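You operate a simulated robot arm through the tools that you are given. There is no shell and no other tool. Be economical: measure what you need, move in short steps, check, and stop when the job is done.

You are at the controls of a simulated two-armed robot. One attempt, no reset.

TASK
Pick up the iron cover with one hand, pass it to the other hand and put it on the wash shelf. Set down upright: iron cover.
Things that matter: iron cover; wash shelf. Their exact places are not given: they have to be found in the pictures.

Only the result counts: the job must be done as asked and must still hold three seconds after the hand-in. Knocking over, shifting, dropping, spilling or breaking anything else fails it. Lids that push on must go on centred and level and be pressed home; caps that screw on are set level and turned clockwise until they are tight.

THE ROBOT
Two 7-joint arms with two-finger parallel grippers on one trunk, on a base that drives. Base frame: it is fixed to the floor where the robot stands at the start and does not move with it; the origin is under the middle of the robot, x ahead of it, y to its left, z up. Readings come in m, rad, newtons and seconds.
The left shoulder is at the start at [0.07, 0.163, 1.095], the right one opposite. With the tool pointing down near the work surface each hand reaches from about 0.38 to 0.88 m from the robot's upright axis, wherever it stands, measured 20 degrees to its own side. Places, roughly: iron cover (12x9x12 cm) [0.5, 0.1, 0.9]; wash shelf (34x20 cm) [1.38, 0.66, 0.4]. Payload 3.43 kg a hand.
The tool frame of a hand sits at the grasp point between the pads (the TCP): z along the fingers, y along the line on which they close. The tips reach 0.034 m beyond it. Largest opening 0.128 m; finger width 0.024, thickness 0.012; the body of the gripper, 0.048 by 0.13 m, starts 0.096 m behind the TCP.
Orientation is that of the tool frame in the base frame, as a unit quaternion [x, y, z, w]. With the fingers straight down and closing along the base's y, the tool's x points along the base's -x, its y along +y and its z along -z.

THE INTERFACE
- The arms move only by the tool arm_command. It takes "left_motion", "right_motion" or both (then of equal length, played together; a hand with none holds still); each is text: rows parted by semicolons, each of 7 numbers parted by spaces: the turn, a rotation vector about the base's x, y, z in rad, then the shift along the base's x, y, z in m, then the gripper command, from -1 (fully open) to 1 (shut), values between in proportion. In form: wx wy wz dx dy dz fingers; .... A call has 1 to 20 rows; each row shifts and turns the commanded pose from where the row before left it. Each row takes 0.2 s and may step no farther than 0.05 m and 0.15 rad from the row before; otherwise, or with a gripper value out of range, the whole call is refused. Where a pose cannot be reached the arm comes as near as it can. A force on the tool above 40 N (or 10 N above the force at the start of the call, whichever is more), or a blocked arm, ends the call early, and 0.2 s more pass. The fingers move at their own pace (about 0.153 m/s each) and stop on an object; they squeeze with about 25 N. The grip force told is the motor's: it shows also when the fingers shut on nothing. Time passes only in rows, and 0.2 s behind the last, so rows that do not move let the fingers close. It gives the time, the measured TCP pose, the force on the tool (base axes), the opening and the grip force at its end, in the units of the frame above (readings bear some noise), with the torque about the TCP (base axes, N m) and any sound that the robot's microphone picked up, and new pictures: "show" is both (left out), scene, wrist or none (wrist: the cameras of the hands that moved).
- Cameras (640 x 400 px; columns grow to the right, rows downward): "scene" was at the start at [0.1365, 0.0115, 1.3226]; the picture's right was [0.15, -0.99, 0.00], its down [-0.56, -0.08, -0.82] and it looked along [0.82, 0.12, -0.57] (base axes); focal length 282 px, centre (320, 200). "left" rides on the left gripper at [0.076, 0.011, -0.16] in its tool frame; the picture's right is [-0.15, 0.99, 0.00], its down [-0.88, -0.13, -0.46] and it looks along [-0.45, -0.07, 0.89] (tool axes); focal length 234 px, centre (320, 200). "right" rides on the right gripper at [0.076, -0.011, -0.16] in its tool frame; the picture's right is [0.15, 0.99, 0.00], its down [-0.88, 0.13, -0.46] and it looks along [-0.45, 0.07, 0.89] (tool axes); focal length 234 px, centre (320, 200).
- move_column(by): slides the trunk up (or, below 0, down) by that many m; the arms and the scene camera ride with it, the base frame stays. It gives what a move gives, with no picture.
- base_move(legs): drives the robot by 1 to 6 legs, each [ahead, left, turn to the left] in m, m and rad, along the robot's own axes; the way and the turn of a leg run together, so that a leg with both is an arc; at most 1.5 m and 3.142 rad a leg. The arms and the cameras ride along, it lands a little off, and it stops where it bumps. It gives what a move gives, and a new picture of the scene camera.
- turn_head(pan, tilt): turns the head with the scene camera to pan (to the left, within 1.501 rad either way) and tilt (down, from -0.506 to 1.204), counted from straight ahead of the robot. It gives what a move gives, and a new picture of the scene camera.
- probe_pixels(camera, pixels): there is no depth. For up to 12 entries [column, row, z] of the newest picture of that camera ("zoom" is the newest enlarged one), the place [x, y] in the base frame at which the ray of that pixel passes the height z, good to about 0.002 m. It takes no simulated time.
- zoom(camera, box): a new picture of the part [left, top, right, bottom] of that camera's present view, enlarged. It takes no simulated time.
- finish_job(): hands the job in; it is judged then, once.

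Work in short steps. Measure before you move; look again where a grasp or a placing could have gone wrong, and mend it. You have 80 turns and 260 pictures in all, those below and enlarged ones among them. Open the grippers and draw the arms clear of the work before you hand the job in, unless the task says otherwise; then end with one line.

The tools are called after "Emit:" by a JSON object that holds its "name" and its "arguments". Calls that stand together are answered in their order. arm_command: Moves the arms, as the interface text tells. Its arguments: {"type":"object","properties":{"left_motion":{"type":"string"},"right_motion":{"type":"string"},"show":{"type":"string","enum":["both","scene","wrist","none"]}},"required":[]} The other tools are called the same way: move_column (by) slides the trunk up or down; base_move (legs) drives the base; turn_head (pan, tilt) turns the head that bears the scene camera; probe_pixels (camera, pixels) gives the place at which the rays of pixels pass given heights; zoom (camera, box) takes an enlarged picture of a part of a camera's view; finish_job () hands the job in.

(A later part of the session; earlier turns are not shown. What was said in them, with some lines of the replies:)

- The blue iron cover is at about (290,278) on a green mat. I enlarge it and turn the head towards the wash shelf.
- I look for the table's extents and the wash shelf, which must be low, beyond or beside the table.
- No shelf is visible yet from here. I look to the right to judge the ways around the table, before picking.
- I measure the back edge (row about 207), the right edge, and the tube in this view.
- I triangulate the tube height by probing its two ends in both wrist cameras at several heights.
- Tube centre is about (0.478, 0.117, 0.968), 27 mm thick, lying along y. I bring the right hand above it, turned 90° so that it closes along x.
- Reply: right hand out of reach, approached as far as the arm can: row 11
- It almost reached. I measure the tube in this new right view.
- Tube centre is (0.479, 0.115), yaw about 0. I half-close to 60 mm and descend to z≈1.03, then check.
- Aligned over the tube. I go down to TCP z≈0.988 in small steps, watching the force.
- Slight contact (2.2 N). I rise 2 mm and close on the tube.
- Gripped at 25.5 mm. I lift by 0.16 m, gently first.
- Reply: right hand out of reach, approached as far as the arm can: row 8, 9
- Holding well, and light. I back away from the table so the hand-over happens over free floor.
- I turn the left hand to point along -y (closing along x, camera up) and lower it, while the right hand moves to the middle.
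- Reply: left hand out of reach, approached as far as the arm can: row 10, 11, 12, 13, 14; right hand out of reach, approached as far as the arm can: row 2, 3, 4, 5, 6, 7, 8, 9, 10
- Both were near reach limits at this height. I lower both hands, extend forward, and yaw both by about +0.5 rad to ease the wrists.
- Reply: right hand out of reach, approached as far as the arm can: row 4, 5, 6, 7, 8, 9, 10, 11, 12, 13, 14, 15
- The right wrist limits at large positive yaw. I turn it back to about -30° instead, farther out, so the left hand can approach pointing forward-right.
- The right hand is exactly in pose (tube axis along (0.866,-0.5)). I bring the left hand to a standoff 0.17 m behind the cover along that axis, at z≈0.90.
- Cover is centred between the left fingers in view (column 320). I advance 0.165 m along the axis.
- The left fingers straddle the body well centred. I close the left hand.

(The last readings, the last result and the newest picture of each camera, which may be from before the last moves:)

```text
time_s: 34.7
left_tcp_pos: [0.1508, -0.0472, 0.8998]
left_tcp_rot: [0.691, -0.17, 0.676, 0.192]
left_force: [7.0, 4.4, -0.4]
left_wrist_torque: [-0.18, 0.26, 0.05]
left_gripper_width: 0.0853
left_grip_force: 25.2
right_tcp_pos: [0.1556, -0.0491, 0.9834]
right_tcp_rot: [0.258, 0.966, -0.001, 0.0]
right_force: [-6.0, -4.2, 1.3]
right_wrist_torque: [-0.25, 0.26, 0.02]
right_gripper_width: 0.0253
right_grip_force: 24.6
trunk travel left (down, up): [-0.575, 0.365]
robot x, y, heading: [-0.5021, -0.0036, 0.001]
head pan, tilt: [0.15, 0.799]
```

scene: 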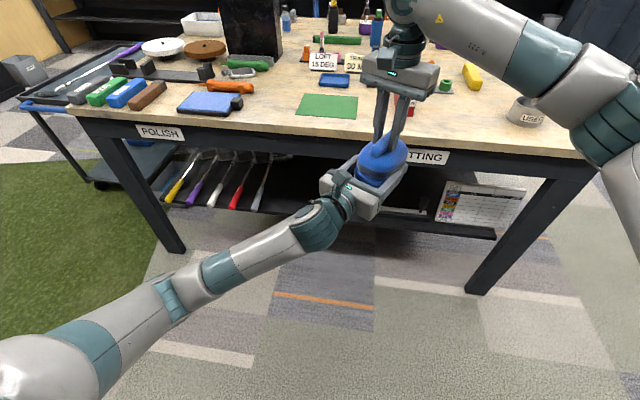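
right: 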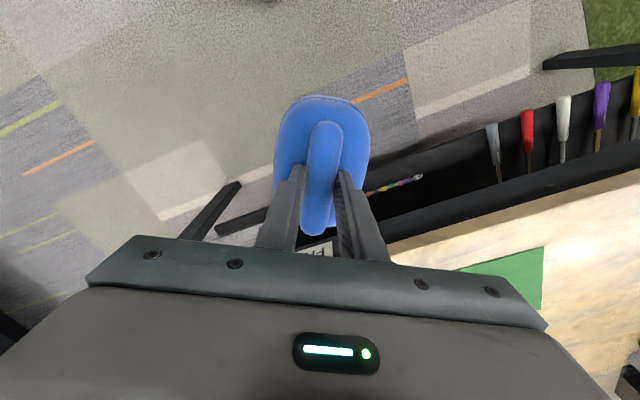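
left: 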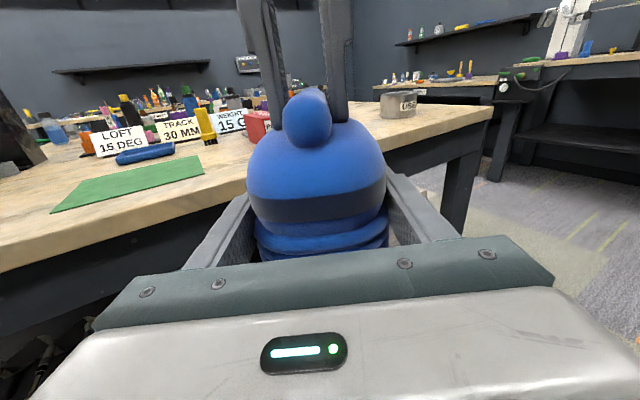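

Left holds it at 85 mm with 25 N. I open the right hand partially and raise it straight up.

Emit:
{"name": "arm_command", "arguments": {"right_motion": "0 0 0 0 0 0 0.3; 0 0 0 0 0 0 0; 0 0 0 0 0 0 0; 0 0 0 0 0 0.02 0; 0 0 0 0 0 0.03 0; 0 0 0 0 0 0.03 0; 0 0 0 0 0 0.03 0; 0 0 0 0 0 0.03 0; 0 0 0 0 0 0 0"}}

```text
time_s: 36.7
left_tcp_pos: [0.1508, -0.0474, 0.8999]
left_tcp_rot: [0.69, -0.172, 0.675, 0.194]
left_force: [0.6, 1.1, -0.4]
left_wrist_torque: [-0.01, 0.0, 0.01]
left_gripper_width: 0.0853
left_grip_force: 24.5
right_tcp_pos: [0.1558, -0.0486, 1.1221]
right_tcp_rot: [0.259, 0.966, 0.0, 0.0]
right_force: [0.1, -0.1, -0.5]
right_wrist_torque: [0.01, -0.02, 0.01]
right_gripper_width: 0.0641
right_grip_force: 0.1
trunk travel left (down, up): [-0.575, 0.365]
robot x, y, heading: [-0.4996, 0.0003, 0.0]
head pan, tilt: [0.15, 0.799]
```

scene: 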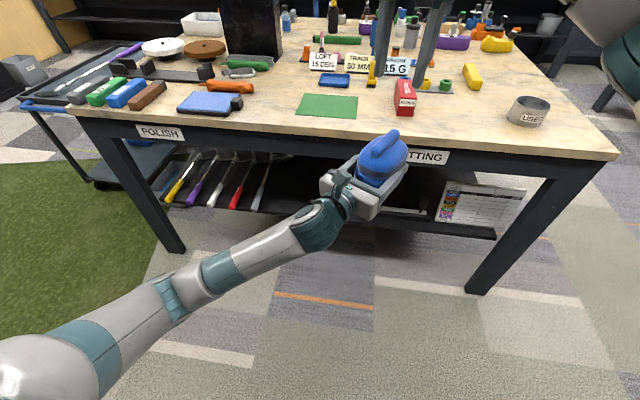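
right: 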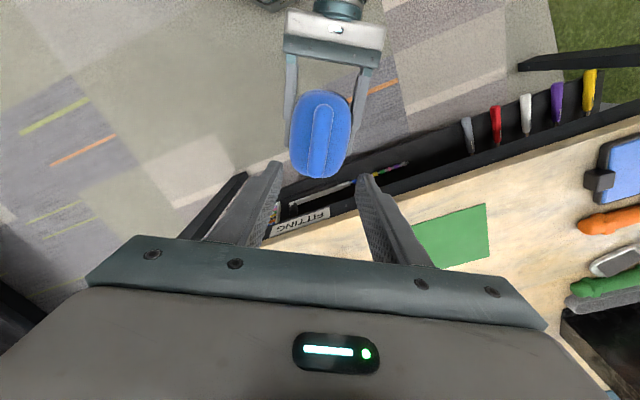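

Hand-over succeeded. I tuck both arms in, then look for a driving route.

Emit:
{"name": "arm_command", "arguments": {"left_motion": "0 0 0 -0.01 0.017 0 1; 0 0 0 -0.01 0.017 0 1; 0 0 0 -0.01 0.017 0 1; 0 0 0 -0.01 0.017 0 1; 0 0 0 -0.01 0.017 0 1; 0 0 0 -0.01 0.017 0 1; 0 0 0 -0.01 0.017 0 1; 0 0 0 -0.01 0.017 0 1; 0 0 0 -0.01 0.017 0 1; 0 0 0 -0.01 0.017 0 1; 0 0 0 0 0 0 1", "right_motion": "0 0 0.04 -0.018 -0.017 0 0; 0 0 0.04 -0.018 -0.017 0 0; 0 0 0.04 -0.018 -0.017 0 0; 0 0 0.04 -0.018 -0.017 0 0; 0 0 0.04 -0.018 -0.017 0 0; 0 0 0.04 -0.018 -0.017 0 0; 0 0 0.04 -0.018 -0.017 0 0; 0 0 0.04 -0.018 -0.017 0 0; 0 0 0.04 -0.018 -0.017 0 0; 0 0 0.04 -0.018 -0.017 0 0; 0 0 0 0 0 0 0", "show": "none"}}

Emit:
{"name": "turn_head", "arguments": {"pan": -0.7, "tilt": 0.35}}

Emit:
{"name": "turn_head", "arguments": {"pan": 0.75, "tilt": 0.35}}

```text
time_s: 39.1
left_tcp_pos: [0.0505, 0.1237, 0.8967]
left_tcp_rot: [0.69, -0.172, 0.676, 0.193]
left_force: [0.0, -0.1, 0.0]
left_wrist_torque: [0.02, 0.0, -0.01]
left_gripper_width: 0.085
left_grip_force: 24.7
right_tcp_pos: [-0.0232, -0.2175, 1.1232]
right_tcp_rot: [0.062, 0.998, 0.0, 0.0]
right_force: [-0.5, 0.1, 0.4]
right_wrist_torque: [-0.03, 0.0, 0.0]
right_gripper_width: 0.0639
right_grip_force: 0.0
trunk travel left (down, up): [-0.575, 0.365]
robot x, y, heading: [-0.5001, -0.0016, 0.0]
head pan, tilt: [0.15, 0.799]
```

```text
time_s: 40.2
left_tcp_pos: [0.05, 0.1242, 0.8971]
left_tcp_rot: [0.69, -0.172, 0.676, 0.194]
left_force: [-0.7, -1.1, 0.0]
left_wrist_torque: [-0.05, 0.03, 0.03]
left_gripper_width: 0.0849
left_grip_force: 25.6
right_tcp_pos: [-0.0249, -0.2174, 1.1237]
right_tcp_rot: [0.061, 0.998, 0.0, 0.0]
right_force: [0.2, 0.0, 0.1]
right_wrist_torque: [0.0, -0.03, 0.03]
right_gripper_width: 0.0643
right_grip_force: 0.1
trunk travel left (down, up): [-0.575, 0.365]
robot x, y, heading: [-0.4993, -0.0017, 0.003]
head pan, tilt: [-0.7, 0.351]
```

scene: 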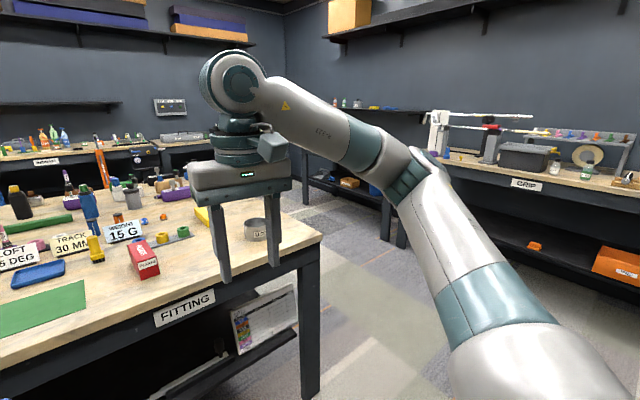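

```text
time_s: 41.8
left_tcp_pos: [0.052, 0.1239, 0.8972]
left_tcp_rot: [0.69, -0.172, 0.675, 0.195]
left_force: [0.4, 1.4, 0.2]
left_wrist_torque: [0.02, 0.01, -0.01]
left_gripper_width: 0.085
left_grip_force: 24.9
right_tcp_pos: [-0.0246, -0.2183, 1.1245]
right_tcp_rot: [0.061, 0.998, 0.0, 0.0]
right_force: [0.0, 0.6, -0.2]
right_wrist_torque: [0.02, -0.03, -0.05]
right_gripper_width: 0.0636
right_grip_force: 0.1
trunk travel left (down, up): [-0.575, 0.365]
robot x, y, heading: [-0.4987, -0.0061, -0.001]
head pan, tilt: [0.75, 0.351]
```

scene: 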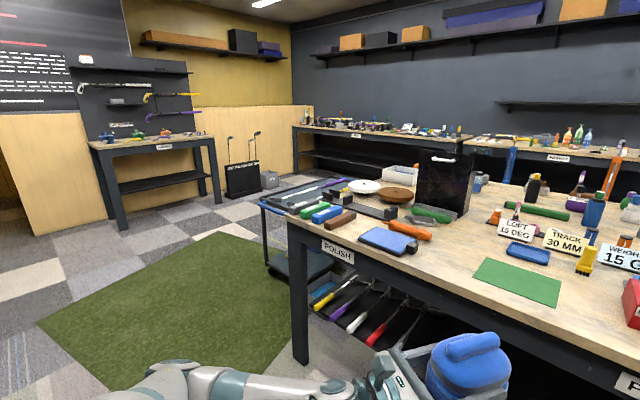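

The left side looks open. I measure floor points for the route.

Emit:
{"name": "probe_pixels", "arguments": {"camera": "scene", "pixels": [[262, 205, 0.8], [290, 215, 0.85], [268, 278, 0.05], [230, 198, 0.0], [265, 192, 0.0], [125, 230, 0.0], [218, 204, 0.0], [297, 172, 0.0], [300, 362, 0.0], [275, 190, 0.0], [345, 178, 0.85], [325, 188, 0.85]]}}

Emit:
{"name": "zoom", "arguments": {"camera": "scene", "box": [190, 110, 420, 290]}}

```text
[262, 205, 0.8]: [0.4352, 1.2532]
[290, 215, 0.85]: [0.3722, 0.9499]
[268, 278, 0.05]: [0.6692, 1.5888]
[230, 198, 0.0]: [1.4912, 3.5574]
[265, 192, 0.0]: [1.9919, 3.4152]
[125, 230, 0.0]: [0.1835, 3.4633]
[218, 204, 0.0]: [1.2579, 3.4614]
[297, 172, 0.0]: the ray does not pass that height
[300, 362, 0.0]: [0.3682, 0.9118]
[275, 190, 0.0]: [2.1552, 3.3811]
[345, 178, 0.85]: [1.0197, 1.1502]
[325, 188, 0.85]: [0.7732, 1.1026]
```

```text
2.22 times, centred on (305, 200) of scene
```

zoom: 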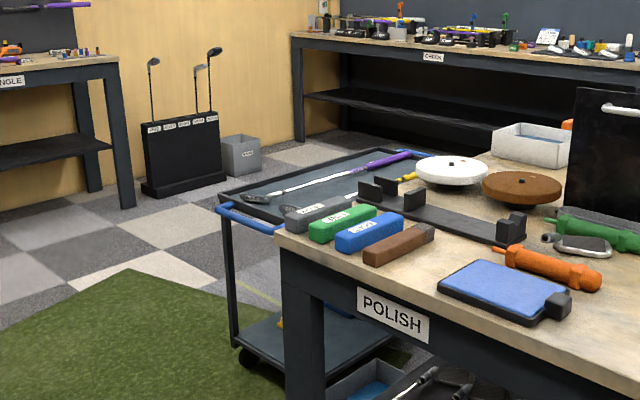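

Lane: cart spans y≈1.0–1.55, left-hand benches begin at y≈3.4, back benches at x≈2.95. I strafe left to y≈2.4, drive ahead to x≈1.0 and look.

Emit:
{"name": "base_move", "arguments": {"legs": [[0, 1.2, 0], [0, 1.2, 0], [1.5, 0, 0]]}}

Emit:
{"name": "turn_head", "arguments": {"pan": -0.4, "tilt": 0.4}}

```text
time_s: 60.6
left_tcp_pos: [1.5129, 2.5577, 0.8973]
left_tcp_rot: [0.69, -0.172, 0.675, 0.195]
left_force: [-0.3, 0.7, -0.1]
left_wrist_torque: [-0.03, -0.01, 0.02]
left_gripper_width: 0.0848
left_grip_force: 25.0
right_tcp_pos: [1.4368, 2.2162, 1.123]
right_tcp_rot: [0.062, 0.998, 0.001, 0.0]
right_force: [0.5, 0.6, 0.4]
right_wrist_torque: [0.01, 0.0, 0.01]
right_gripper_width: 0.064
right_grip_force: 0.3
trunk travel left (down, up): [-0.575, 0.365]
robot x, y, heading: [0.9654, 2.4346, -0.004]
head pan, tilt: [0.75, 0.351]
```

scene: 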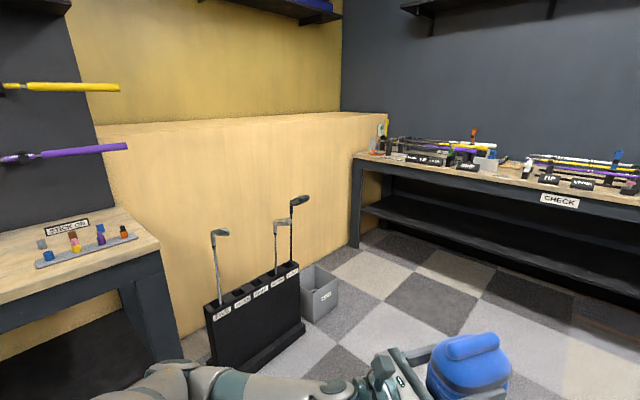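

```text
time_s: 62.0
left_tcp_pos: [1.5127, 2.5581, 0.8962]
left_tcp_rot: [0.69, -0.173, 0.675, 0.196]
left_force: [0.0, 0.0, 0.1]
left_wrist_torque: [0.0, -0.03, 0.0]
left_gripper_width: 0.0849
left_grip_force: 25.5
right_tcp_pos: [1.4373, 2.2159, 1.1231]
right_tcp_rot: [0.062, 0.998, 0.0, 0.0]
right_force: [0.5, 0.6, 0.5]
right_wrist_torque: [-0.03, -0.01, -0.01]
right_gripper_width: 0.064
right_grip_force: 0.1
trunk travel left (down, up): [-0.575, 0.365]
robot x, y, heading: [0.9621, 2.4371, 0.003]
head pan, tilt: [-0.4, 0.4]
```

scene: 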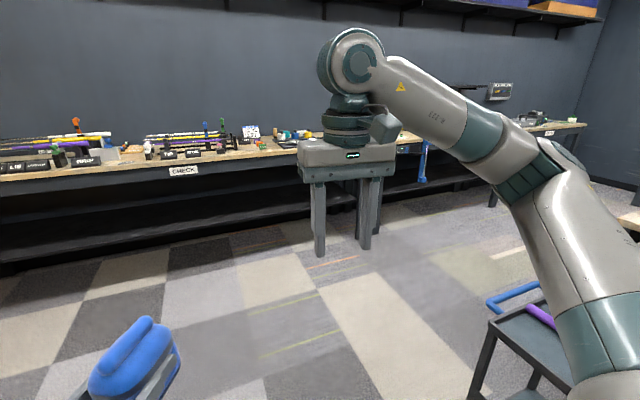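

The floor ahead is clear. I measure the back bench front edge and the cart's corner.

Emit:
{"name": "probe_pixels", "arguments": {"camera": "scene", "pixels": [[150, 172, 0.85], [265, 157, 0.85], [390, 160, 0.85], [488, 303, 0.8], [538, 283, 0.8], [470, 398, 0.2], [10, 270, 0.0], [500, 205, 0.0]]}}

Emit:
{"name": "turn_head", "arguments": {"pan": -0.9, "tilt": 0.5}}

```text
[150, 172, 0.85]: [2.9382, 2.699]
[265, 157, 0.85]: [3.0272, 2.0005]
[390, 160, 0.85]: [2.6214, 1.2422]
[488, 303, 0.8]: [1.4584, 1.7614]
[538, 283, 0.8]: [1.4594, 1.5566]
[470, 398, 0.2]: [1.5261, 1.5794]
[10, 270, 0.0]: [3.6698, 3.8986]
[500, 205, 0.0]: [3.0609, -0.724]
```

```text
time_s: 62.9
left_tcp_pos: [1.5129, 2.557, 0.8957]
left_tcp_rot: [0.69, -0.173, 0.675, 0.196]
left_force: [-0.6, 0.4, -0.9]
left_wrist_torque: [0.0, -0.01, 0.0]
left_gripper_width: 0.0846
left_grip_force: 25.1
right_tcp_pos: [1.4367, 2.216, 1.1235]
right_tcp_rot: [0.062, 0.998, -0.001, 0.0]
right_force: [-0.7, 0.2, -0.1]
right_wrist_torque: [0.01, -0.04, -0.01]
right_gripper_width: 0.0641
right_grip_force: 0.1
trunk travel left (down, up): [-0.575, 0.365]
robot x, y, heading: [0.9589, 2.4303, 0.0]
head pan, tilt: [-0.901, 0.499]
```

scene: 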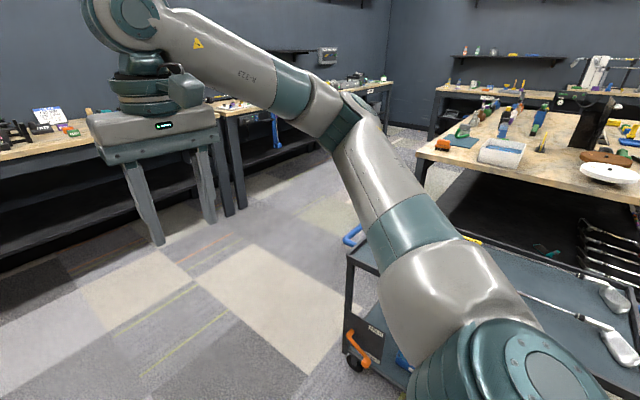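

I drive ahead to x≈1.9, turn half round to the left, back to x≈2.27, then look down the aisle.

Emit:
{"name": "base_move", "arguments": {"legs": [[0.95, 0, 0], [0, 0, 3.14], [-0.36, 0, 0]]}}

Emit:
{"name": "turn_head", "arguments": {"pan": 0.6, "tilt": 0.5}}

```text
time_s: 77.2
left_tcp_pos: [1.7243, 2.3068, 0.8986]
left_tcp_rot: [0.167, 0.691, 0.188, -0.678]
left_force: [0.5, 0.0, 0.2]
left_wrist_torque: [0.01, 0.0, 0.03]
left_gripper_width: 0.0847
left_grip_force: 25.0
right_tcp_pos: [1.7921, 2.6483, 1.1239]
right_tcp_rot: [0.999, -0.052, 0.0, -0.002]
right_force: [0.4, -0.5, -0.6]
right_wrist_torque: [-0.01, 0.0, 0.02]
right_gripper_width: 0.0638
right_grip_force: 0.1
trunk travel left (down, up): [-0.575, 0.365]
robot x, y, heading: [2.2726, 2.439, -3.126]
head pan, tilt: [-0.901, 0.499]
```

scene: 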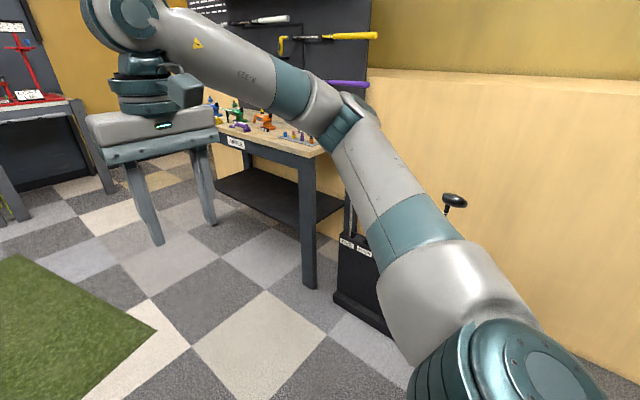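

```text
time_s: 78.8
left_tcp_pos: [1.7229, 2.3052, 0.8973]
left_tcp_rot: [0.166, 0.692, 0.188, -0.677]
left_force: [-0.1, 0.8, -0.2]
left_wrist_torque: [-0.01, -0.03, 0.0]
left_gripper_width: 0.0846
left_grip_force: 25.1
right_tcp_pos: [1.7916, 2.6492, 1.123]
right_tcp_rot: [0.999, -0.052, 0.0, 0.0]
right_force: [0.6, -0.6, 0.0]
right_wrist_torque: [0.02, -0.02, 0.01]
right_gripper_width: 0.064
right_grip_force: 0.1
trunk travel left (down, up): [-0.575, 0.365]
robot x, y, heading: [2.2672, 2.4405, -3.12]
head pan, tilt: [0.6, 0.499]
```

scene: 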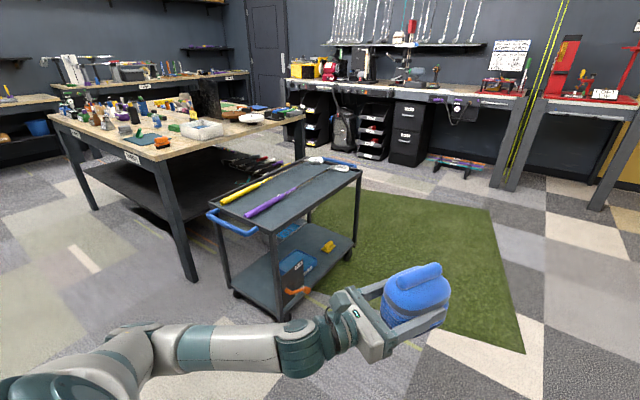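

I see a label on the table's far apron at (130,155) and a shelf below. I enlarge it.

Emit:
{"name": "zoom", "arguments": {"camera": "scene", "box": [40, 90, 260, 280]}}

Emit:
{"name": "probe_pixels", "arguments": {"camera": "scene", "pixels": [[50, 117, 0.862], [158, 165, 0.862], [192, 280, 0.0], [95, 208, 0.0], [210, 213, 0.8], [258, 233, 0.8], [80, 168, 0.4], [165, 215, 0.4], [235, 290, 0.1]]}}

```text
2.11 times, centred on (150, 185) of scene
```

zoom: 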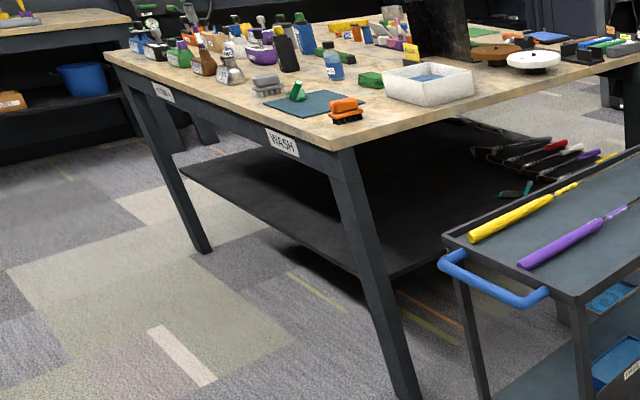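

```text
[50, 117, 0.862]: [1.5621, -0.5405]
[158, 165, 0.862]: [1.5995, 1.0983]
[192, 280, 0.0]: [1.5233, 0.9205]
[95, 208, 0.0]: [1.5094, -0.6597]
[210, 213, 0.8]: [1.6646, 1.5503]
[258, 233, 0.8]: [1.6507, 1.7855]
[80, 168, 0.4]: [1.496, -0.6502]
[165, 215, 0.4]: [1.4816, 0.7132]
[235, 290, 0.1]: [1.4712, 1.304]
```

The wash shelf is the lower board behind the "WASH" apron. I back 0.1 m to clear the cart handle, square up, and strafe to y≈0.82.

Emit:
{"name": "base_move", "arguments": {"legs": [[-0.1, 0, -0.02], [0, 1.3, 0], [0, 0.32, 0]]}}

Emit:
{"name": "turn_head", "arguments": {"pan": 0.15, "tilt": 0.75}}

```text
time_s: 87.9
left_tcp_pos: [1.815, 0.6755, 0.898]
left_tcp_rot: [0.173, 0.69, 0.196, -0.675]
left_force: [0.6, 0.1, 0.4]
left_wrist_torque: [-0.05, 0.01, -0.04]
left_gripper_width: 0.0847
left_grip_force: 25.2
right_tcp_pos: [1.89, 1.017, 1.1236]
right_tcp_rot: [0.998, -0.063, 0.0, 0.0]
right_force: [0.2, -1.9, 0.4]
right_wrist_torque: [0.02, -0.02, 0.03]
right_gripper_width: 0.0642
right_grip_force: 0.0
trunk travel left (down, up): [-0.575, 0.365]
robot x, y, heading: [2.3654, 0.801, 3.136]
head pan, tilt: [0.6, 0.499]
```

scene: 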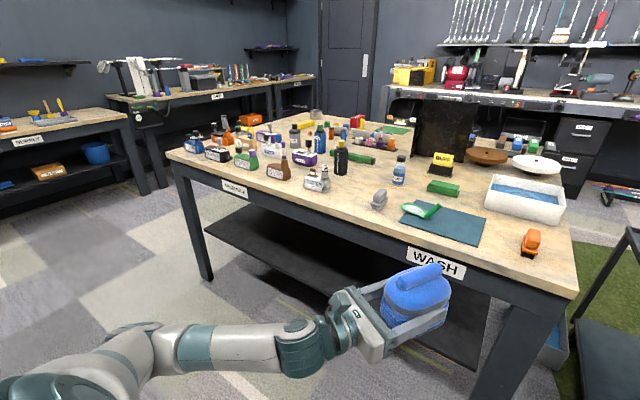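

```text
time_s: 88.8
left_tcp_pos: [1.8155, 0.6755, 0.8974]
left_tcp_rot: [0.174, 0.69, 0.196, -0.675]
left_force: [-0.1, -0.4, 0.5]
left_wrist_torque: [-0.03, 0.01, 0.01]
left_gripper_width: 0.0845
left_grip_force: 25.0
right_tcp_pos: [1.8905, 1.017, 1.1225]
right_tcp_rot: [0.998, -0.063, 0.0, 0.0]
right_force: [0.0, -0.1, -0.1]
right_wrist_torque: [0.01, 0.03, 0.04]
right_gripper_width: 0.0641
right_grip_force: 0.1
trunk travel left (down, up): [-0.575, 0.365]
robot x, y, heading: [2.3635, 0.7992, 3.138]
head pan, tilt: [0.15, 0.75]
```

scene: 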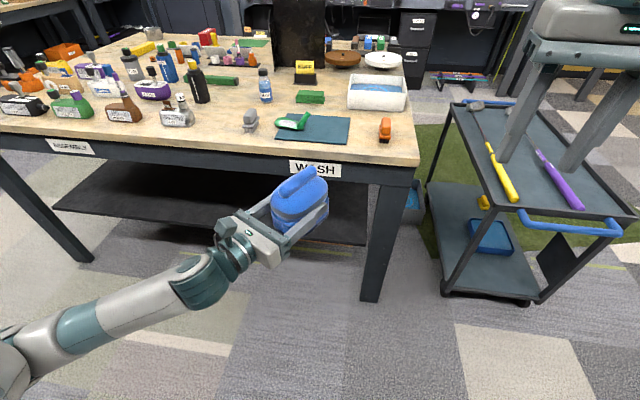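

Well placed. I lower the trunk by 0.40 m, hands being clear of table and cart.

Emit:
{"name": "move_column", "arguments": {"by": -0.4}}

Emit:
{"name": "turn_head", "arguments": {"pan": 0.15, "tilt": 0.5}}

```text
time_s: 92.6
left_tcp_pos: [1.8162, 0.676, 0.4972]
left_tcp_rot: [0.174, 0.69, 0.195, -0.675]
left_force: [-0.5, 0.1, -1.0]
left_wrist_torque: [0.03, 0.01, 0.02]
left_gripper_width: 0.0847
left_grip_force: 25.1
right_tcp_pos: [1.8911, 1.0173, 0.7231]
right_tcp_rot: [0.998, -0.063, 0.0, 0.0]
right_force: [-0.5, 0.4, -0.1]
right_wrist_torque: [-0.01, -0.01, 0.0]
right_gripper_width: 0.0641
right_grip_force: 0.2
trunk travel left (down, up): [-0.175, 0.765]
robot x, y, heading: [2.368, 0.8017, 3.14]
head pan, tilt: [0.15, 0.75]
```

```text
time_s: 93.4
left_tcp_pos: [1.8158, 0.6765, 0.4984]
left_tcp_rot: [0.173, 0.69, 0.196, -0.675]
left_force: [-0.4, 0.8, 0.0]
left_wrist_torque: [0.0, 0.02, -0.03]
left_gripper_width: 0.0847
left_grip_force: 24.8
right_tcp_pos: [1.8914, 1.0166, 0.7234]
right_tcp_rot: [0.998, -0.063, 0.001, 0.0]
right_force: [0.0, 0.5, 0.2]
right_wrist_torque: [0.01, 0.01, -0.03]
right_gripper_width: 0.064
right_grip_force: 0.1
trunk travel left (down, up): [-0.175, 0.765]
robot x, y, heading: [2.3639, 0.799, 3.139]
head pan, tilt: [0.15, 0.499]
```

scene: 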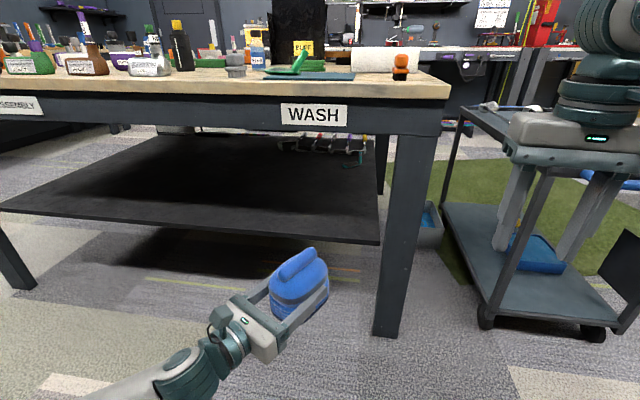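

The empty shelf shows clearly. I measure its front edge, corner and centre.

Emit:
{"name": "probe_pixels", "arguments": {"camera": "scene", "pixels": [[378, 238, 0.4], [250, 226, 0.4], [5, 206, 0.4], [376, 190, 0.4], [295, 208, 0.4], [355, 165, 0.4], [388, 130, 0.75], [376, 330, 0.0]]}}

Emit:
{"name": "zoom", "arguments": {"camera": "scene", "box": [200, 90, 460, 260]}}

```text
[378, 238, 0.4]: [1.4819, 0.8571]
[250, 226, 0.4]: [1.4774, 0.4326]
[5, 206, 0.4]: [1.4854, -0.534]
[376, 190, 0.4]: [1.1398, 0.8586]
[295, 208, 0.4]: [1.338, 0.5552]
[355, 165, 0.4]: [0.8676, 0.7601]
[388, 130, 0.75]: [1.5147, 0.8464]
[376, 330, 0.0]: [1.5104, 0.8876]
```

```text
2.35 times, centred on (330, 175) of scene
```

zoom: 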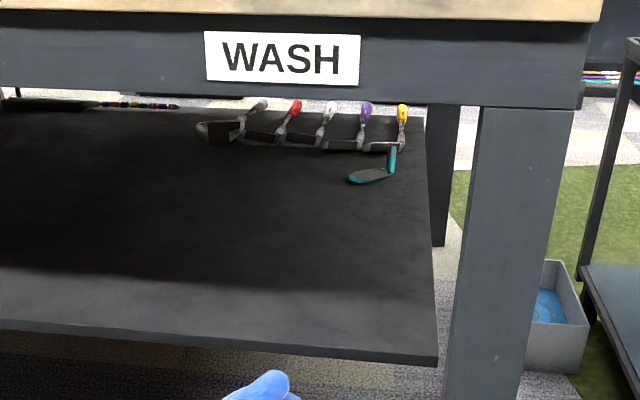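

Shelf top is at z≈0.40, front edge x≈1.48. I turn the left hand to point straight in (-x) and align y to 0.66, then drive 0.2 m nearer.

Emit:
{"name": "arm_command", "arguments": {"left_motion": "0 0 0.105 0 -0.003 0 1; 0 0 0.105 0 -0.003 0 1; 0 0 0.105 0 -0.003 0 1; 0 0 0.105 0 -0.003 0 1; 0 0 0.104 0 -0.003 0 1; 0 0 0 0 0 0 1", "show": "none"}}

Emit:
{"name": "base_move", "arguments": {"legs": [[0.2, 0, 0]]}}

```text
time_s: 94.8
left_tcp_pos: [1.8147, 0.6613, 0.4993]
left_tcp_rot: [-0.012, 0.711, 0.013, -0.703]
left_force: [0.2, 0.1, 0.6]
left_wrist_torque: [-0.02, -0.01, 0.03]
left_gripper_width: 0.0847
left_grip_force: 25.3
right_tcp_pos: [1.8908, 1.0174, 0.7229]
right_tcp_rot: [0.998, -0.063, 0.001, 0.0]
right_force: [0.1, 0.9, 0.1]
right_wrist_torque: [0.02, 0.0, 0.01]
right_gripper_width: 0.064
right_grip_force: 0.0
trunk travel left (down, up): [-0.175, 0.765]
robot x, y, heading: [2.365, 0.7964, 3.134]
head pan, tilt: [0.15, 0.499]
```

```text
time_s: 96.4
left_tcp_pos: [1.618, 0.6608, 0.4968]
left_tcp_rot: [-0.011, 0.711, 0.013, -0.703]
left_force: [0.8, 0.2, -0.4]
left_wrist_torque: [0.0, -0.01, 0.02]
left_gripper_width: 0.0848
left_grip_force: 25.4
right_tcp_pos: [1.694, 1.0173, 0.7232]
right_tcp_rot: [0.998, -0.061, 0.0, 0.0]
right_force: [0.8, 1.4, 0.0]
right_wrist_torque: [-0.01, -0.01, 0.05]
right_gripper_width: 0.064
right_grip_force: 0.1
trunk travel left (down, up): [-0.175, 0.765]
robot x, y, heading: [2.1675, 0.8007, -3.142]
head pan, tilt: [0.15, 0.499]
```

scene: 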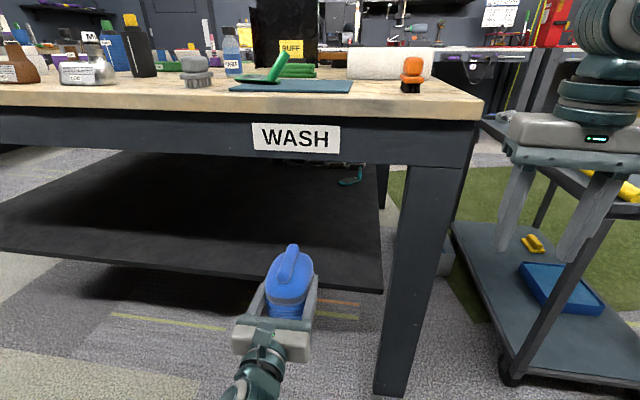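

Level as at the hand-over. I insert the hand 0.235 m over the shelf with 5 cm clearance under the cover.

Emit:
{"name": "arm_command", "arguments": {"left_motion": "0 0 0 -0.0195 0 0 1; 0 0 0 -0.0195 0 0 1; 0 0 0 -0.0195 0 0 1; 0 0 0 -0.0195 0 0 1; 0 0 0 -0.0195 0 0 1; 0 0 0 -0.0195 0 0 1; 0 0 0 -0.0195 0 0 1; 0 0 0 -0.0195 0 0 1; 0 0 0 -0.0195 0 0 1; 0 0 0 -0.0195 0 0 1; 0 0 0 -0.0195 0 0 1; 0 0 0 -0.0195 0 0 1; 0 0 0 0 0 0 1"}}

```text
time_s: 99.2
left_tcp_pos: [1.3838, 0.6593, 0.4976]
left_tcp_rot: [-0.012, 0.711, 0.013, -0.703]
left_force: [-0.6, 0.5, -0.4]
left_wrist_torque: [-0.02, -0.03, 0.01]
left_gripper_width: 0.0851
left_grip_force: 24.7
right_tcp_pos: [1.6932, 1.0167, 0.7233]
right_tcp_rot: [0.998, -0.062, 0.0, 0.0]
right_force: [0.2, 0.1, 1.2]
right_wrist_torque: [0.0, -0.02, -0.03]
right_gripper_width: 0.0641
right_grip_force: 0.0
trunk travel left (down, up): [-0.175, 0.765]
robot x, y, heading: [2.1701, 0.7996, -3.144]
head pan, tilt: [0.15, 0.499]
```

scene: 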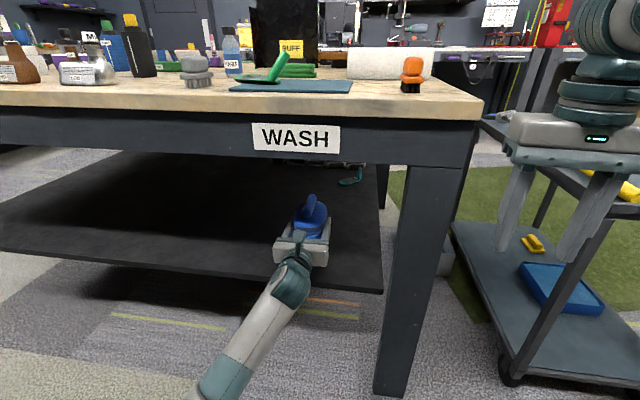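
left: 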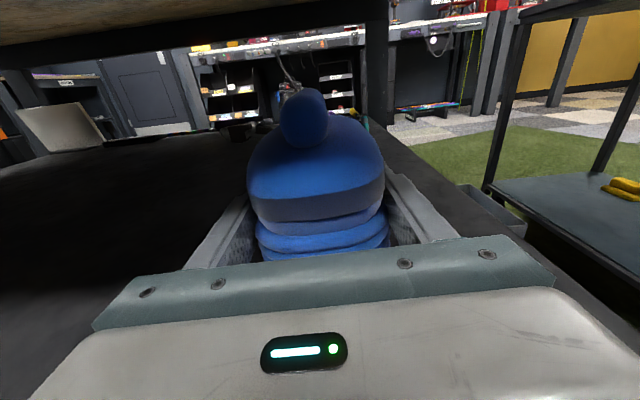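

Over the spot. I lower 4 cm, then in 2 mm steps until contact shows.

Emit:
{"name": "arm_command", "arguments": {"left_motion": "0 0 0 0 0 -0.01 1; 0 0 0 0 0 -0.01 1; 0 0 0 0 0 -0.01 1; 0 0 0 0 0 -0.01 1; 0 0 0 0 0 -0.004 1; 0 0 0 0 0 -0.002 1; 0 0 0 0 0 -0.002 1; 0 0 0 0 0 0 1"}}

```text
time_s: 101.0
left_tcp_pos: [1.3829, 0.66, 0.449]
left_tcp_rot: [-0.012, 0.711, 0.013, -0.703]
left_force: [0.0, 0.0, 0.3]
left_wrist_torque: [-0.05, -0.02, -0.02]
left_gripper_width: 0.0843
left_grip_force: 25.4
right_tcp_pos: [1.6922, 1.0176, 0.7233]
right_tcp_rot: [0.998, -0.062, 0.001, 0.0]
right_force: [-0.6, 0.4, 0.5]
right_wrist_torque: [0.02, -0.02, 0.01]
right_gripper_width: 0.0639
right_grip_force: 0.1
trunk travel left (down, up): [-0.175, 0.765]
robot x, y, heading: [2.168, 0.8037, -3.138]
head pan, tilt: [0.15, 0.499]
```

scene: 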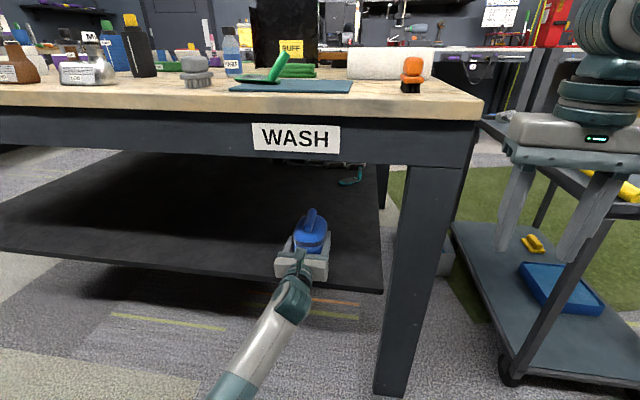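
left: 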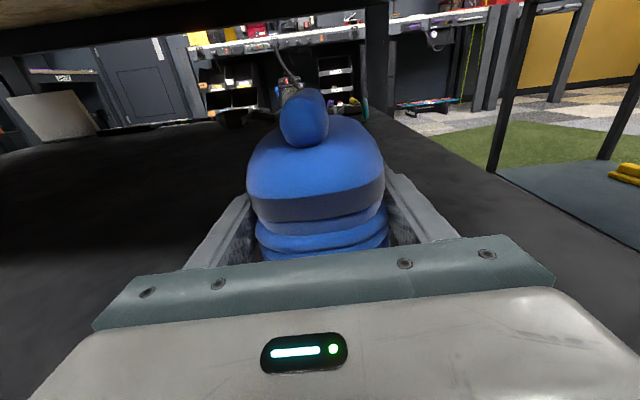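

No contact yet at z=0.449. I go on in 1.5 mm steps.

Emit:
{"name": "arm_command", "arguments": {"left_motion": "0 0 0 0 0 -0.0015 1; 0 0 0 0 0 -0.0015 1; 0 0 0 0 0 -0.0015 1; 0 0 0 0 0 0 1", "show": "none"}}

```text
time_s: 102.0
left_tcp_pos: [1.3831, 0.6593, 0.448]
left_tcp_rot: [-0.011, 0.709, 0.012, -0.705]
left_force: [-0.6, -1.6, 15.8]
left_wrist_torque: [-0.8, -0.81, -0.15]
left_gripper_width: 0.0848
left_grip_force: 25.1
right_tcp_pos: [1.6937, 1.0169, 0.7236]
right_tcp_rot: [0.998, -0.062, -0.001, 0.0]
right_force: [-0.4, -1.0, 0.4]
right_wrist_torque: [-0.02, 0.04, -0.01]
right_gripper_width: 0.0638
right_grip_force: 0.0
trunk travel left (down, up): [-0.175, 0.765]
robot x, y, heading: [2.1692, 0.8007, -3.143]
head pan, tilt: [0.15, 0.499]
```

Contact (15.8 N). I ease up 2.5 mm to a light contact and check.

Emit:
{"name": "arm_command", "arguments": {"left_motion": "0 0 0 0 0 0.0015 1; 0 0 0 0 0 0.001 1; 0 0 0 0 0 0 1", "show": "none"}}

```text
time_s: 102.8
left_tcp_pos: [1.3831, 0.6592, 0.4491]
left_tcp_rot: [-0.012, 0.711, 0.013, -0.703]
left_force: [-4.7, -0.7, 11.0]
left_wrist_torque: [-0.49, 0.48, -0.17]
left_gripper_width: 0.0848
left_grip_force: 24.7
right_tcp_pos: [1.6932, 1.0162, 0.7255]
right_tcp_rot: [0.998, -0.062, -0.001, 0.0]
right_force: [0.5, -0.2, -0.2]
right_wrist_torque: [-0.03, 0.0, 0.01]
right_gripper_width: 0.0639
right_grip_force: 0.0
trunk travel left (down, up): [-0.175, 0.765]
robot x, y, heading: [2.165, 0.7994, 3.143]
head pan, tilt: [0.15, 0.499]
```

Emit:
{"name": "arm_command", "arguments": {"left_motion": "0 0 0 0 0 0.001 1; 0 0 0 0 0 0 1", "show": "scene"}}

Emit:
{"name": "zoom", "arguments": {"camera": "scene", "box": [240, 180, 400, 300]}}

```text
time_s: 103.4
left_tcp_pos: [1.3845, 0.6608, 0.4489]
left_tcp_rot: [-0.011, 0.711, 0.013, -0.703]
left_force: [-0.6, -0.1, 7.3]
left_wrist_torque: [-0.34, 0.58, -0.02]
left_gripper_width: 0.0847
left_grip_force: 25.4
right_tcp_pos: [1.6941, 1.0169, 0.7235]
right_tcp_rot: [0.998, -0.062, -0.001, 0.0]
right_force: [-0.1, -0.1, 0.2]
right_wrist_torque: [0.0, 0.01, 0.01]
right_gripper_width: 0.0639
right_grip_force: 0.1
trunk travel left (down, up): [-0.175, 0.765]
robot x, y, heading: [2.1698, 0.7957, -3.146]
head pan, tilt: [0.15, 0.499]
```

scene: 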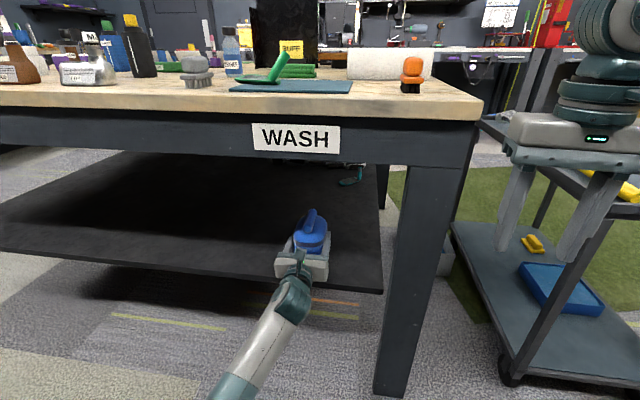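

```text
3.33 times, centred on (320, 240) of scene
```

zoom: 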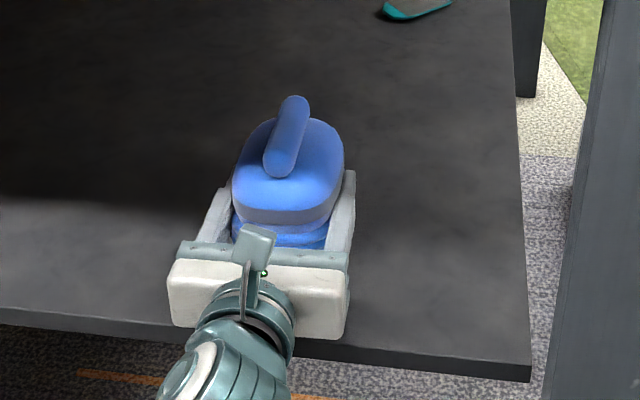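

Light contact, upright. I ease another millimetre and open the left hand.

Emit:
{"name": "arm_command", "arguments": {"left_motion": "0 0 0 0 0 0.001 1; 0 0 0 0 0 0 -0.4; 0 0 0 0 0 0 -0.7; 0 0 0 0 0 0 -1; 0 0 0 0 0 0 -1; 0 0 0 0 0 0 -1"}}

```text
time_s: 104.8
left_tcp_pos: [1.3827, 0.6599, 0.4481]
left_tcp_rot: [-0.011, 0.711, 0.013, -0.703]
left_force: [-0.5, 0.1, 0.2]
left_wrist_torque: [0.02, 0.0, 0.0]
left_gripper_width: 0.1281
left_grip_force: 0.1
right_tcp_pos: [1.6931, 1.0174, 0.7225]
right_tcp_rot: [0.998, -0.061, 0.0, 0.0]
right_force: [0.3, -0.4, 0.1]
right_wrist_torque: [0.02, 0.0, 0.01]
right_gripper_width: 0.0642
right_grip_force: 0.0
trunk travel left (down, up): [-0.175, 0.765]
robot x, y, heading: [2.1653, 0.7968, -3.139]
head pan, tilt: [0.15, 0.499]
```

scene: 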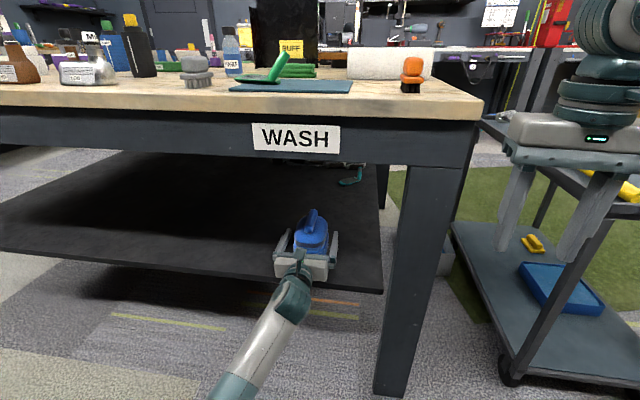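
left: 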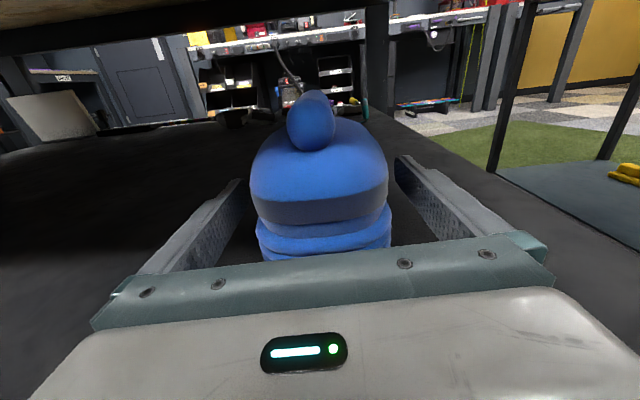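

Released, standing level and free of both fingers. I withdraw the left hand straight back.

Emit:
{"name": "arm_command", "arguments": {"left_motion": "0 0 0 0.015 0 0 -1; 0 0 0 0.02 0 0 -1; 0 0 0 0.02 0 0 -1; 0 0 0 0.02 0 0 -1; 0 0 0 0.02 0 0 -1; 0 0 0 0.02 0 0 -1; 0 0 0 0.02 0 0 -1; 0 0 0 0.02 0 0 -1; 0 0 0 0.02 0 0 -1; 0 0 0 0.02 0 0 -1; 0 0 0 0.02 0 0 -1; 0 0 0 0.02 0 0 -1; 0 0 0 0 0 0 -1"}}

Emit:
{"name": "zoom", "arguments": {"camera": "scene", "box": [240, 180, 400, 300]}}

Emit:
{"name": "probe_pixels", "arguments": {"camera": "scene", "pixels": [[296, 248, 0.4], [330, 248, 0.4], [312, 254, 0.4]]}}

```text
time_s: 107.8
left_tcp_pos: [1.59, 0.6491, 0.5083]
left_tcp_rot: [0.007, -0.666, -0.002, 0.746]
left_force: [-0.6, 0.0, 0.7]
left_wrist_torque: [0.04, -0.01, 0.0]
left_gripper_width: 0.1276
left_grip_force: 0.1
right_tcp_pos: [1.6929, 1.016, 0.7217]
right_tcp_rot: [0.998, -0.062, -0.001, 0.0]
right_force: [1.0, -0.1, -0.1]
right_wrist_torque: [-0.02, 0.0, 0.02]
right_gripper_width: 0.0642
right_grip_force: 0.0
trunk travel left (down, up): [-0.175, 0.765]
robot x, y, heading: [2.1681, 0.797, 3.147]
head pan, tilt: [0.15, 0.499]
stopped in row 13 (left hand): the arm was blocked; the commanded pose is now the measured one
```

scene: 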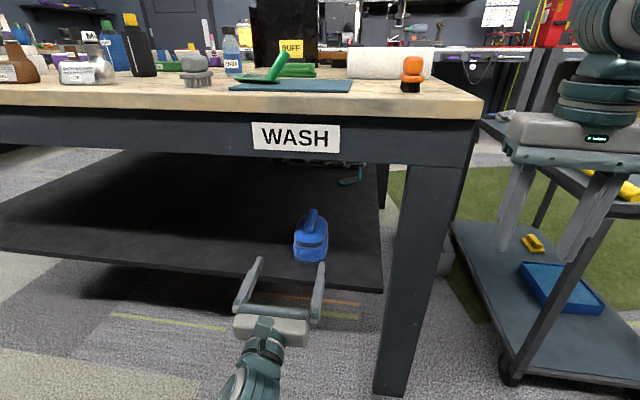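
left: 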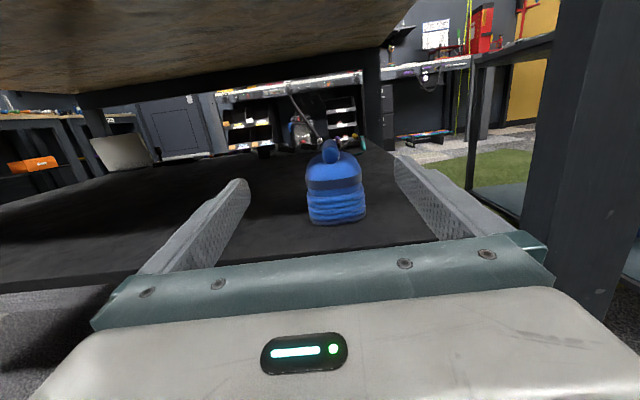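

```text
3.33 times, centred on (320, 240) of scene
```

zoom: 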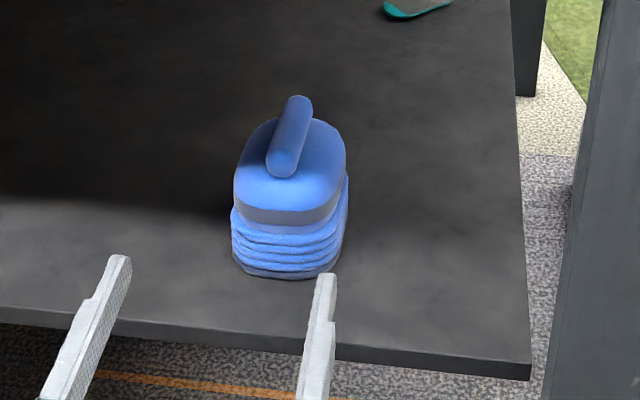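

```text
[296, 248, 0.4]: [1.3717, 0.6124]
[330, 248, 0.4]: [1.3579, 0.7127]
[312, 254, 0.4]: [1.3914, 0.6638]
```

The cover stands upright, centred on the shelf; the left hand is out, but its arm met a limit. I drive back 0.2 m to clear everything and check again.

Emit:
{"name": "base_move", "arguments": {"legs": [[-0.2, 0, 0]]}}

Emit:
{"name": "zoom", "arguments": {"camera": "scene", "box": [220, 120, 420, 260]}}

```text
time_s: 109.4
left_tcp_pos: [1.7887, 0.6513, 0.5083]
left_tcp_rot: [0.007, -0.667, -0.003, 0.745]
left_force: [0.6, -0.5, 0.0]
left_wrist_torque: [0.01, -0.01, -0.02]
left_gripper_width: 0.1278
left_grip_force: 0.1
right_tcp_pos: [1.8931, 1.0167, 0.7239]
right_tcp_rot: [0.998, -0.064, 0.0, -0.001]
right_force: [1.2, 0.9, -0.2]
right_wrist_torque: [0.02, -0.04, 0.01]
right_gripper_width: 0.0639
right_grip_force: 0.1
trunk travel left (down, up): [-0.175, 0.765]
robot x, y, heading: [2.3667, 0.7969, 3.138]
head pan, tilt: [0.15, 0.499]
```

scene: 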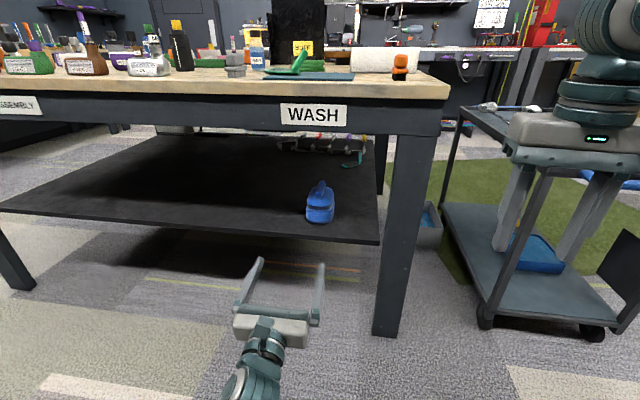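

```text
2.86 times, centred on (320, 190) of scene
```

zoom: 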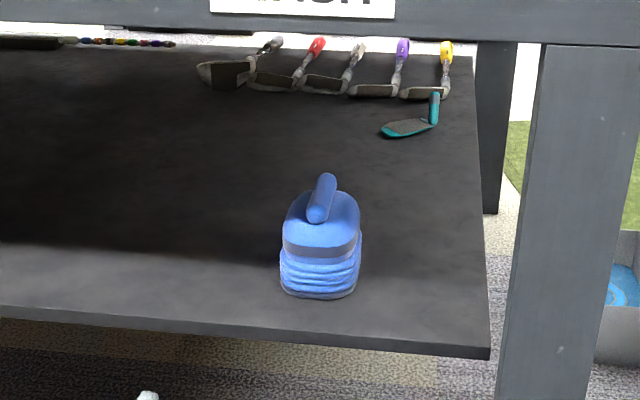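

The cover stands upright on the wash shelf and nothing else was shifted. I open the right gripper fully, then hand in.

Emit:
{"name": "arm_command", "arguments": {"right_motion": "0 0 0 0 0 0 -1; 0 0 0 0 0 0 -1; 0 0 0 0 0 0 -1", "show": "none"}}

Emit:
{"name": "finish_job", "arguments": {}}

```text
time_s: 110.2
left_tcp_pos: [1.7899, 0.6498, 0.5081]
left_tcp_rot: [0.006, -0.667, -0.003, 0.745]
left_force: [-0.8, 1.1, 0.3]
left_wrist_torque: [0.0, 0.04, -0.01]
left_gripper_width: 0.1281
left_grip_force: 0.0
right_tcp_pos: [1.8927, 1.0174, 0.7234]
right_tcp_rot: [0.998, -0.064, -0.001, -0.001]
right_force: [0.6, 0.0, -0.2]
right_wrist_torque: [-0.01, 0.0, -0.02]
right_gripper_width: 0.1282
right_grip_force: 0.0
trunk travel left (down, up): [-0.175, 0.765]
robot x, y, heading: [2.3703, 0.7971, 3.135]
head pan, tilt: [0.15, 0.499]
```

```text
The job is handed in.
```

The right hand picked up the iron cover and passed it to the left hand, which set it upright on the wash shelf; both grippers are open and clear, and the job is handed in.
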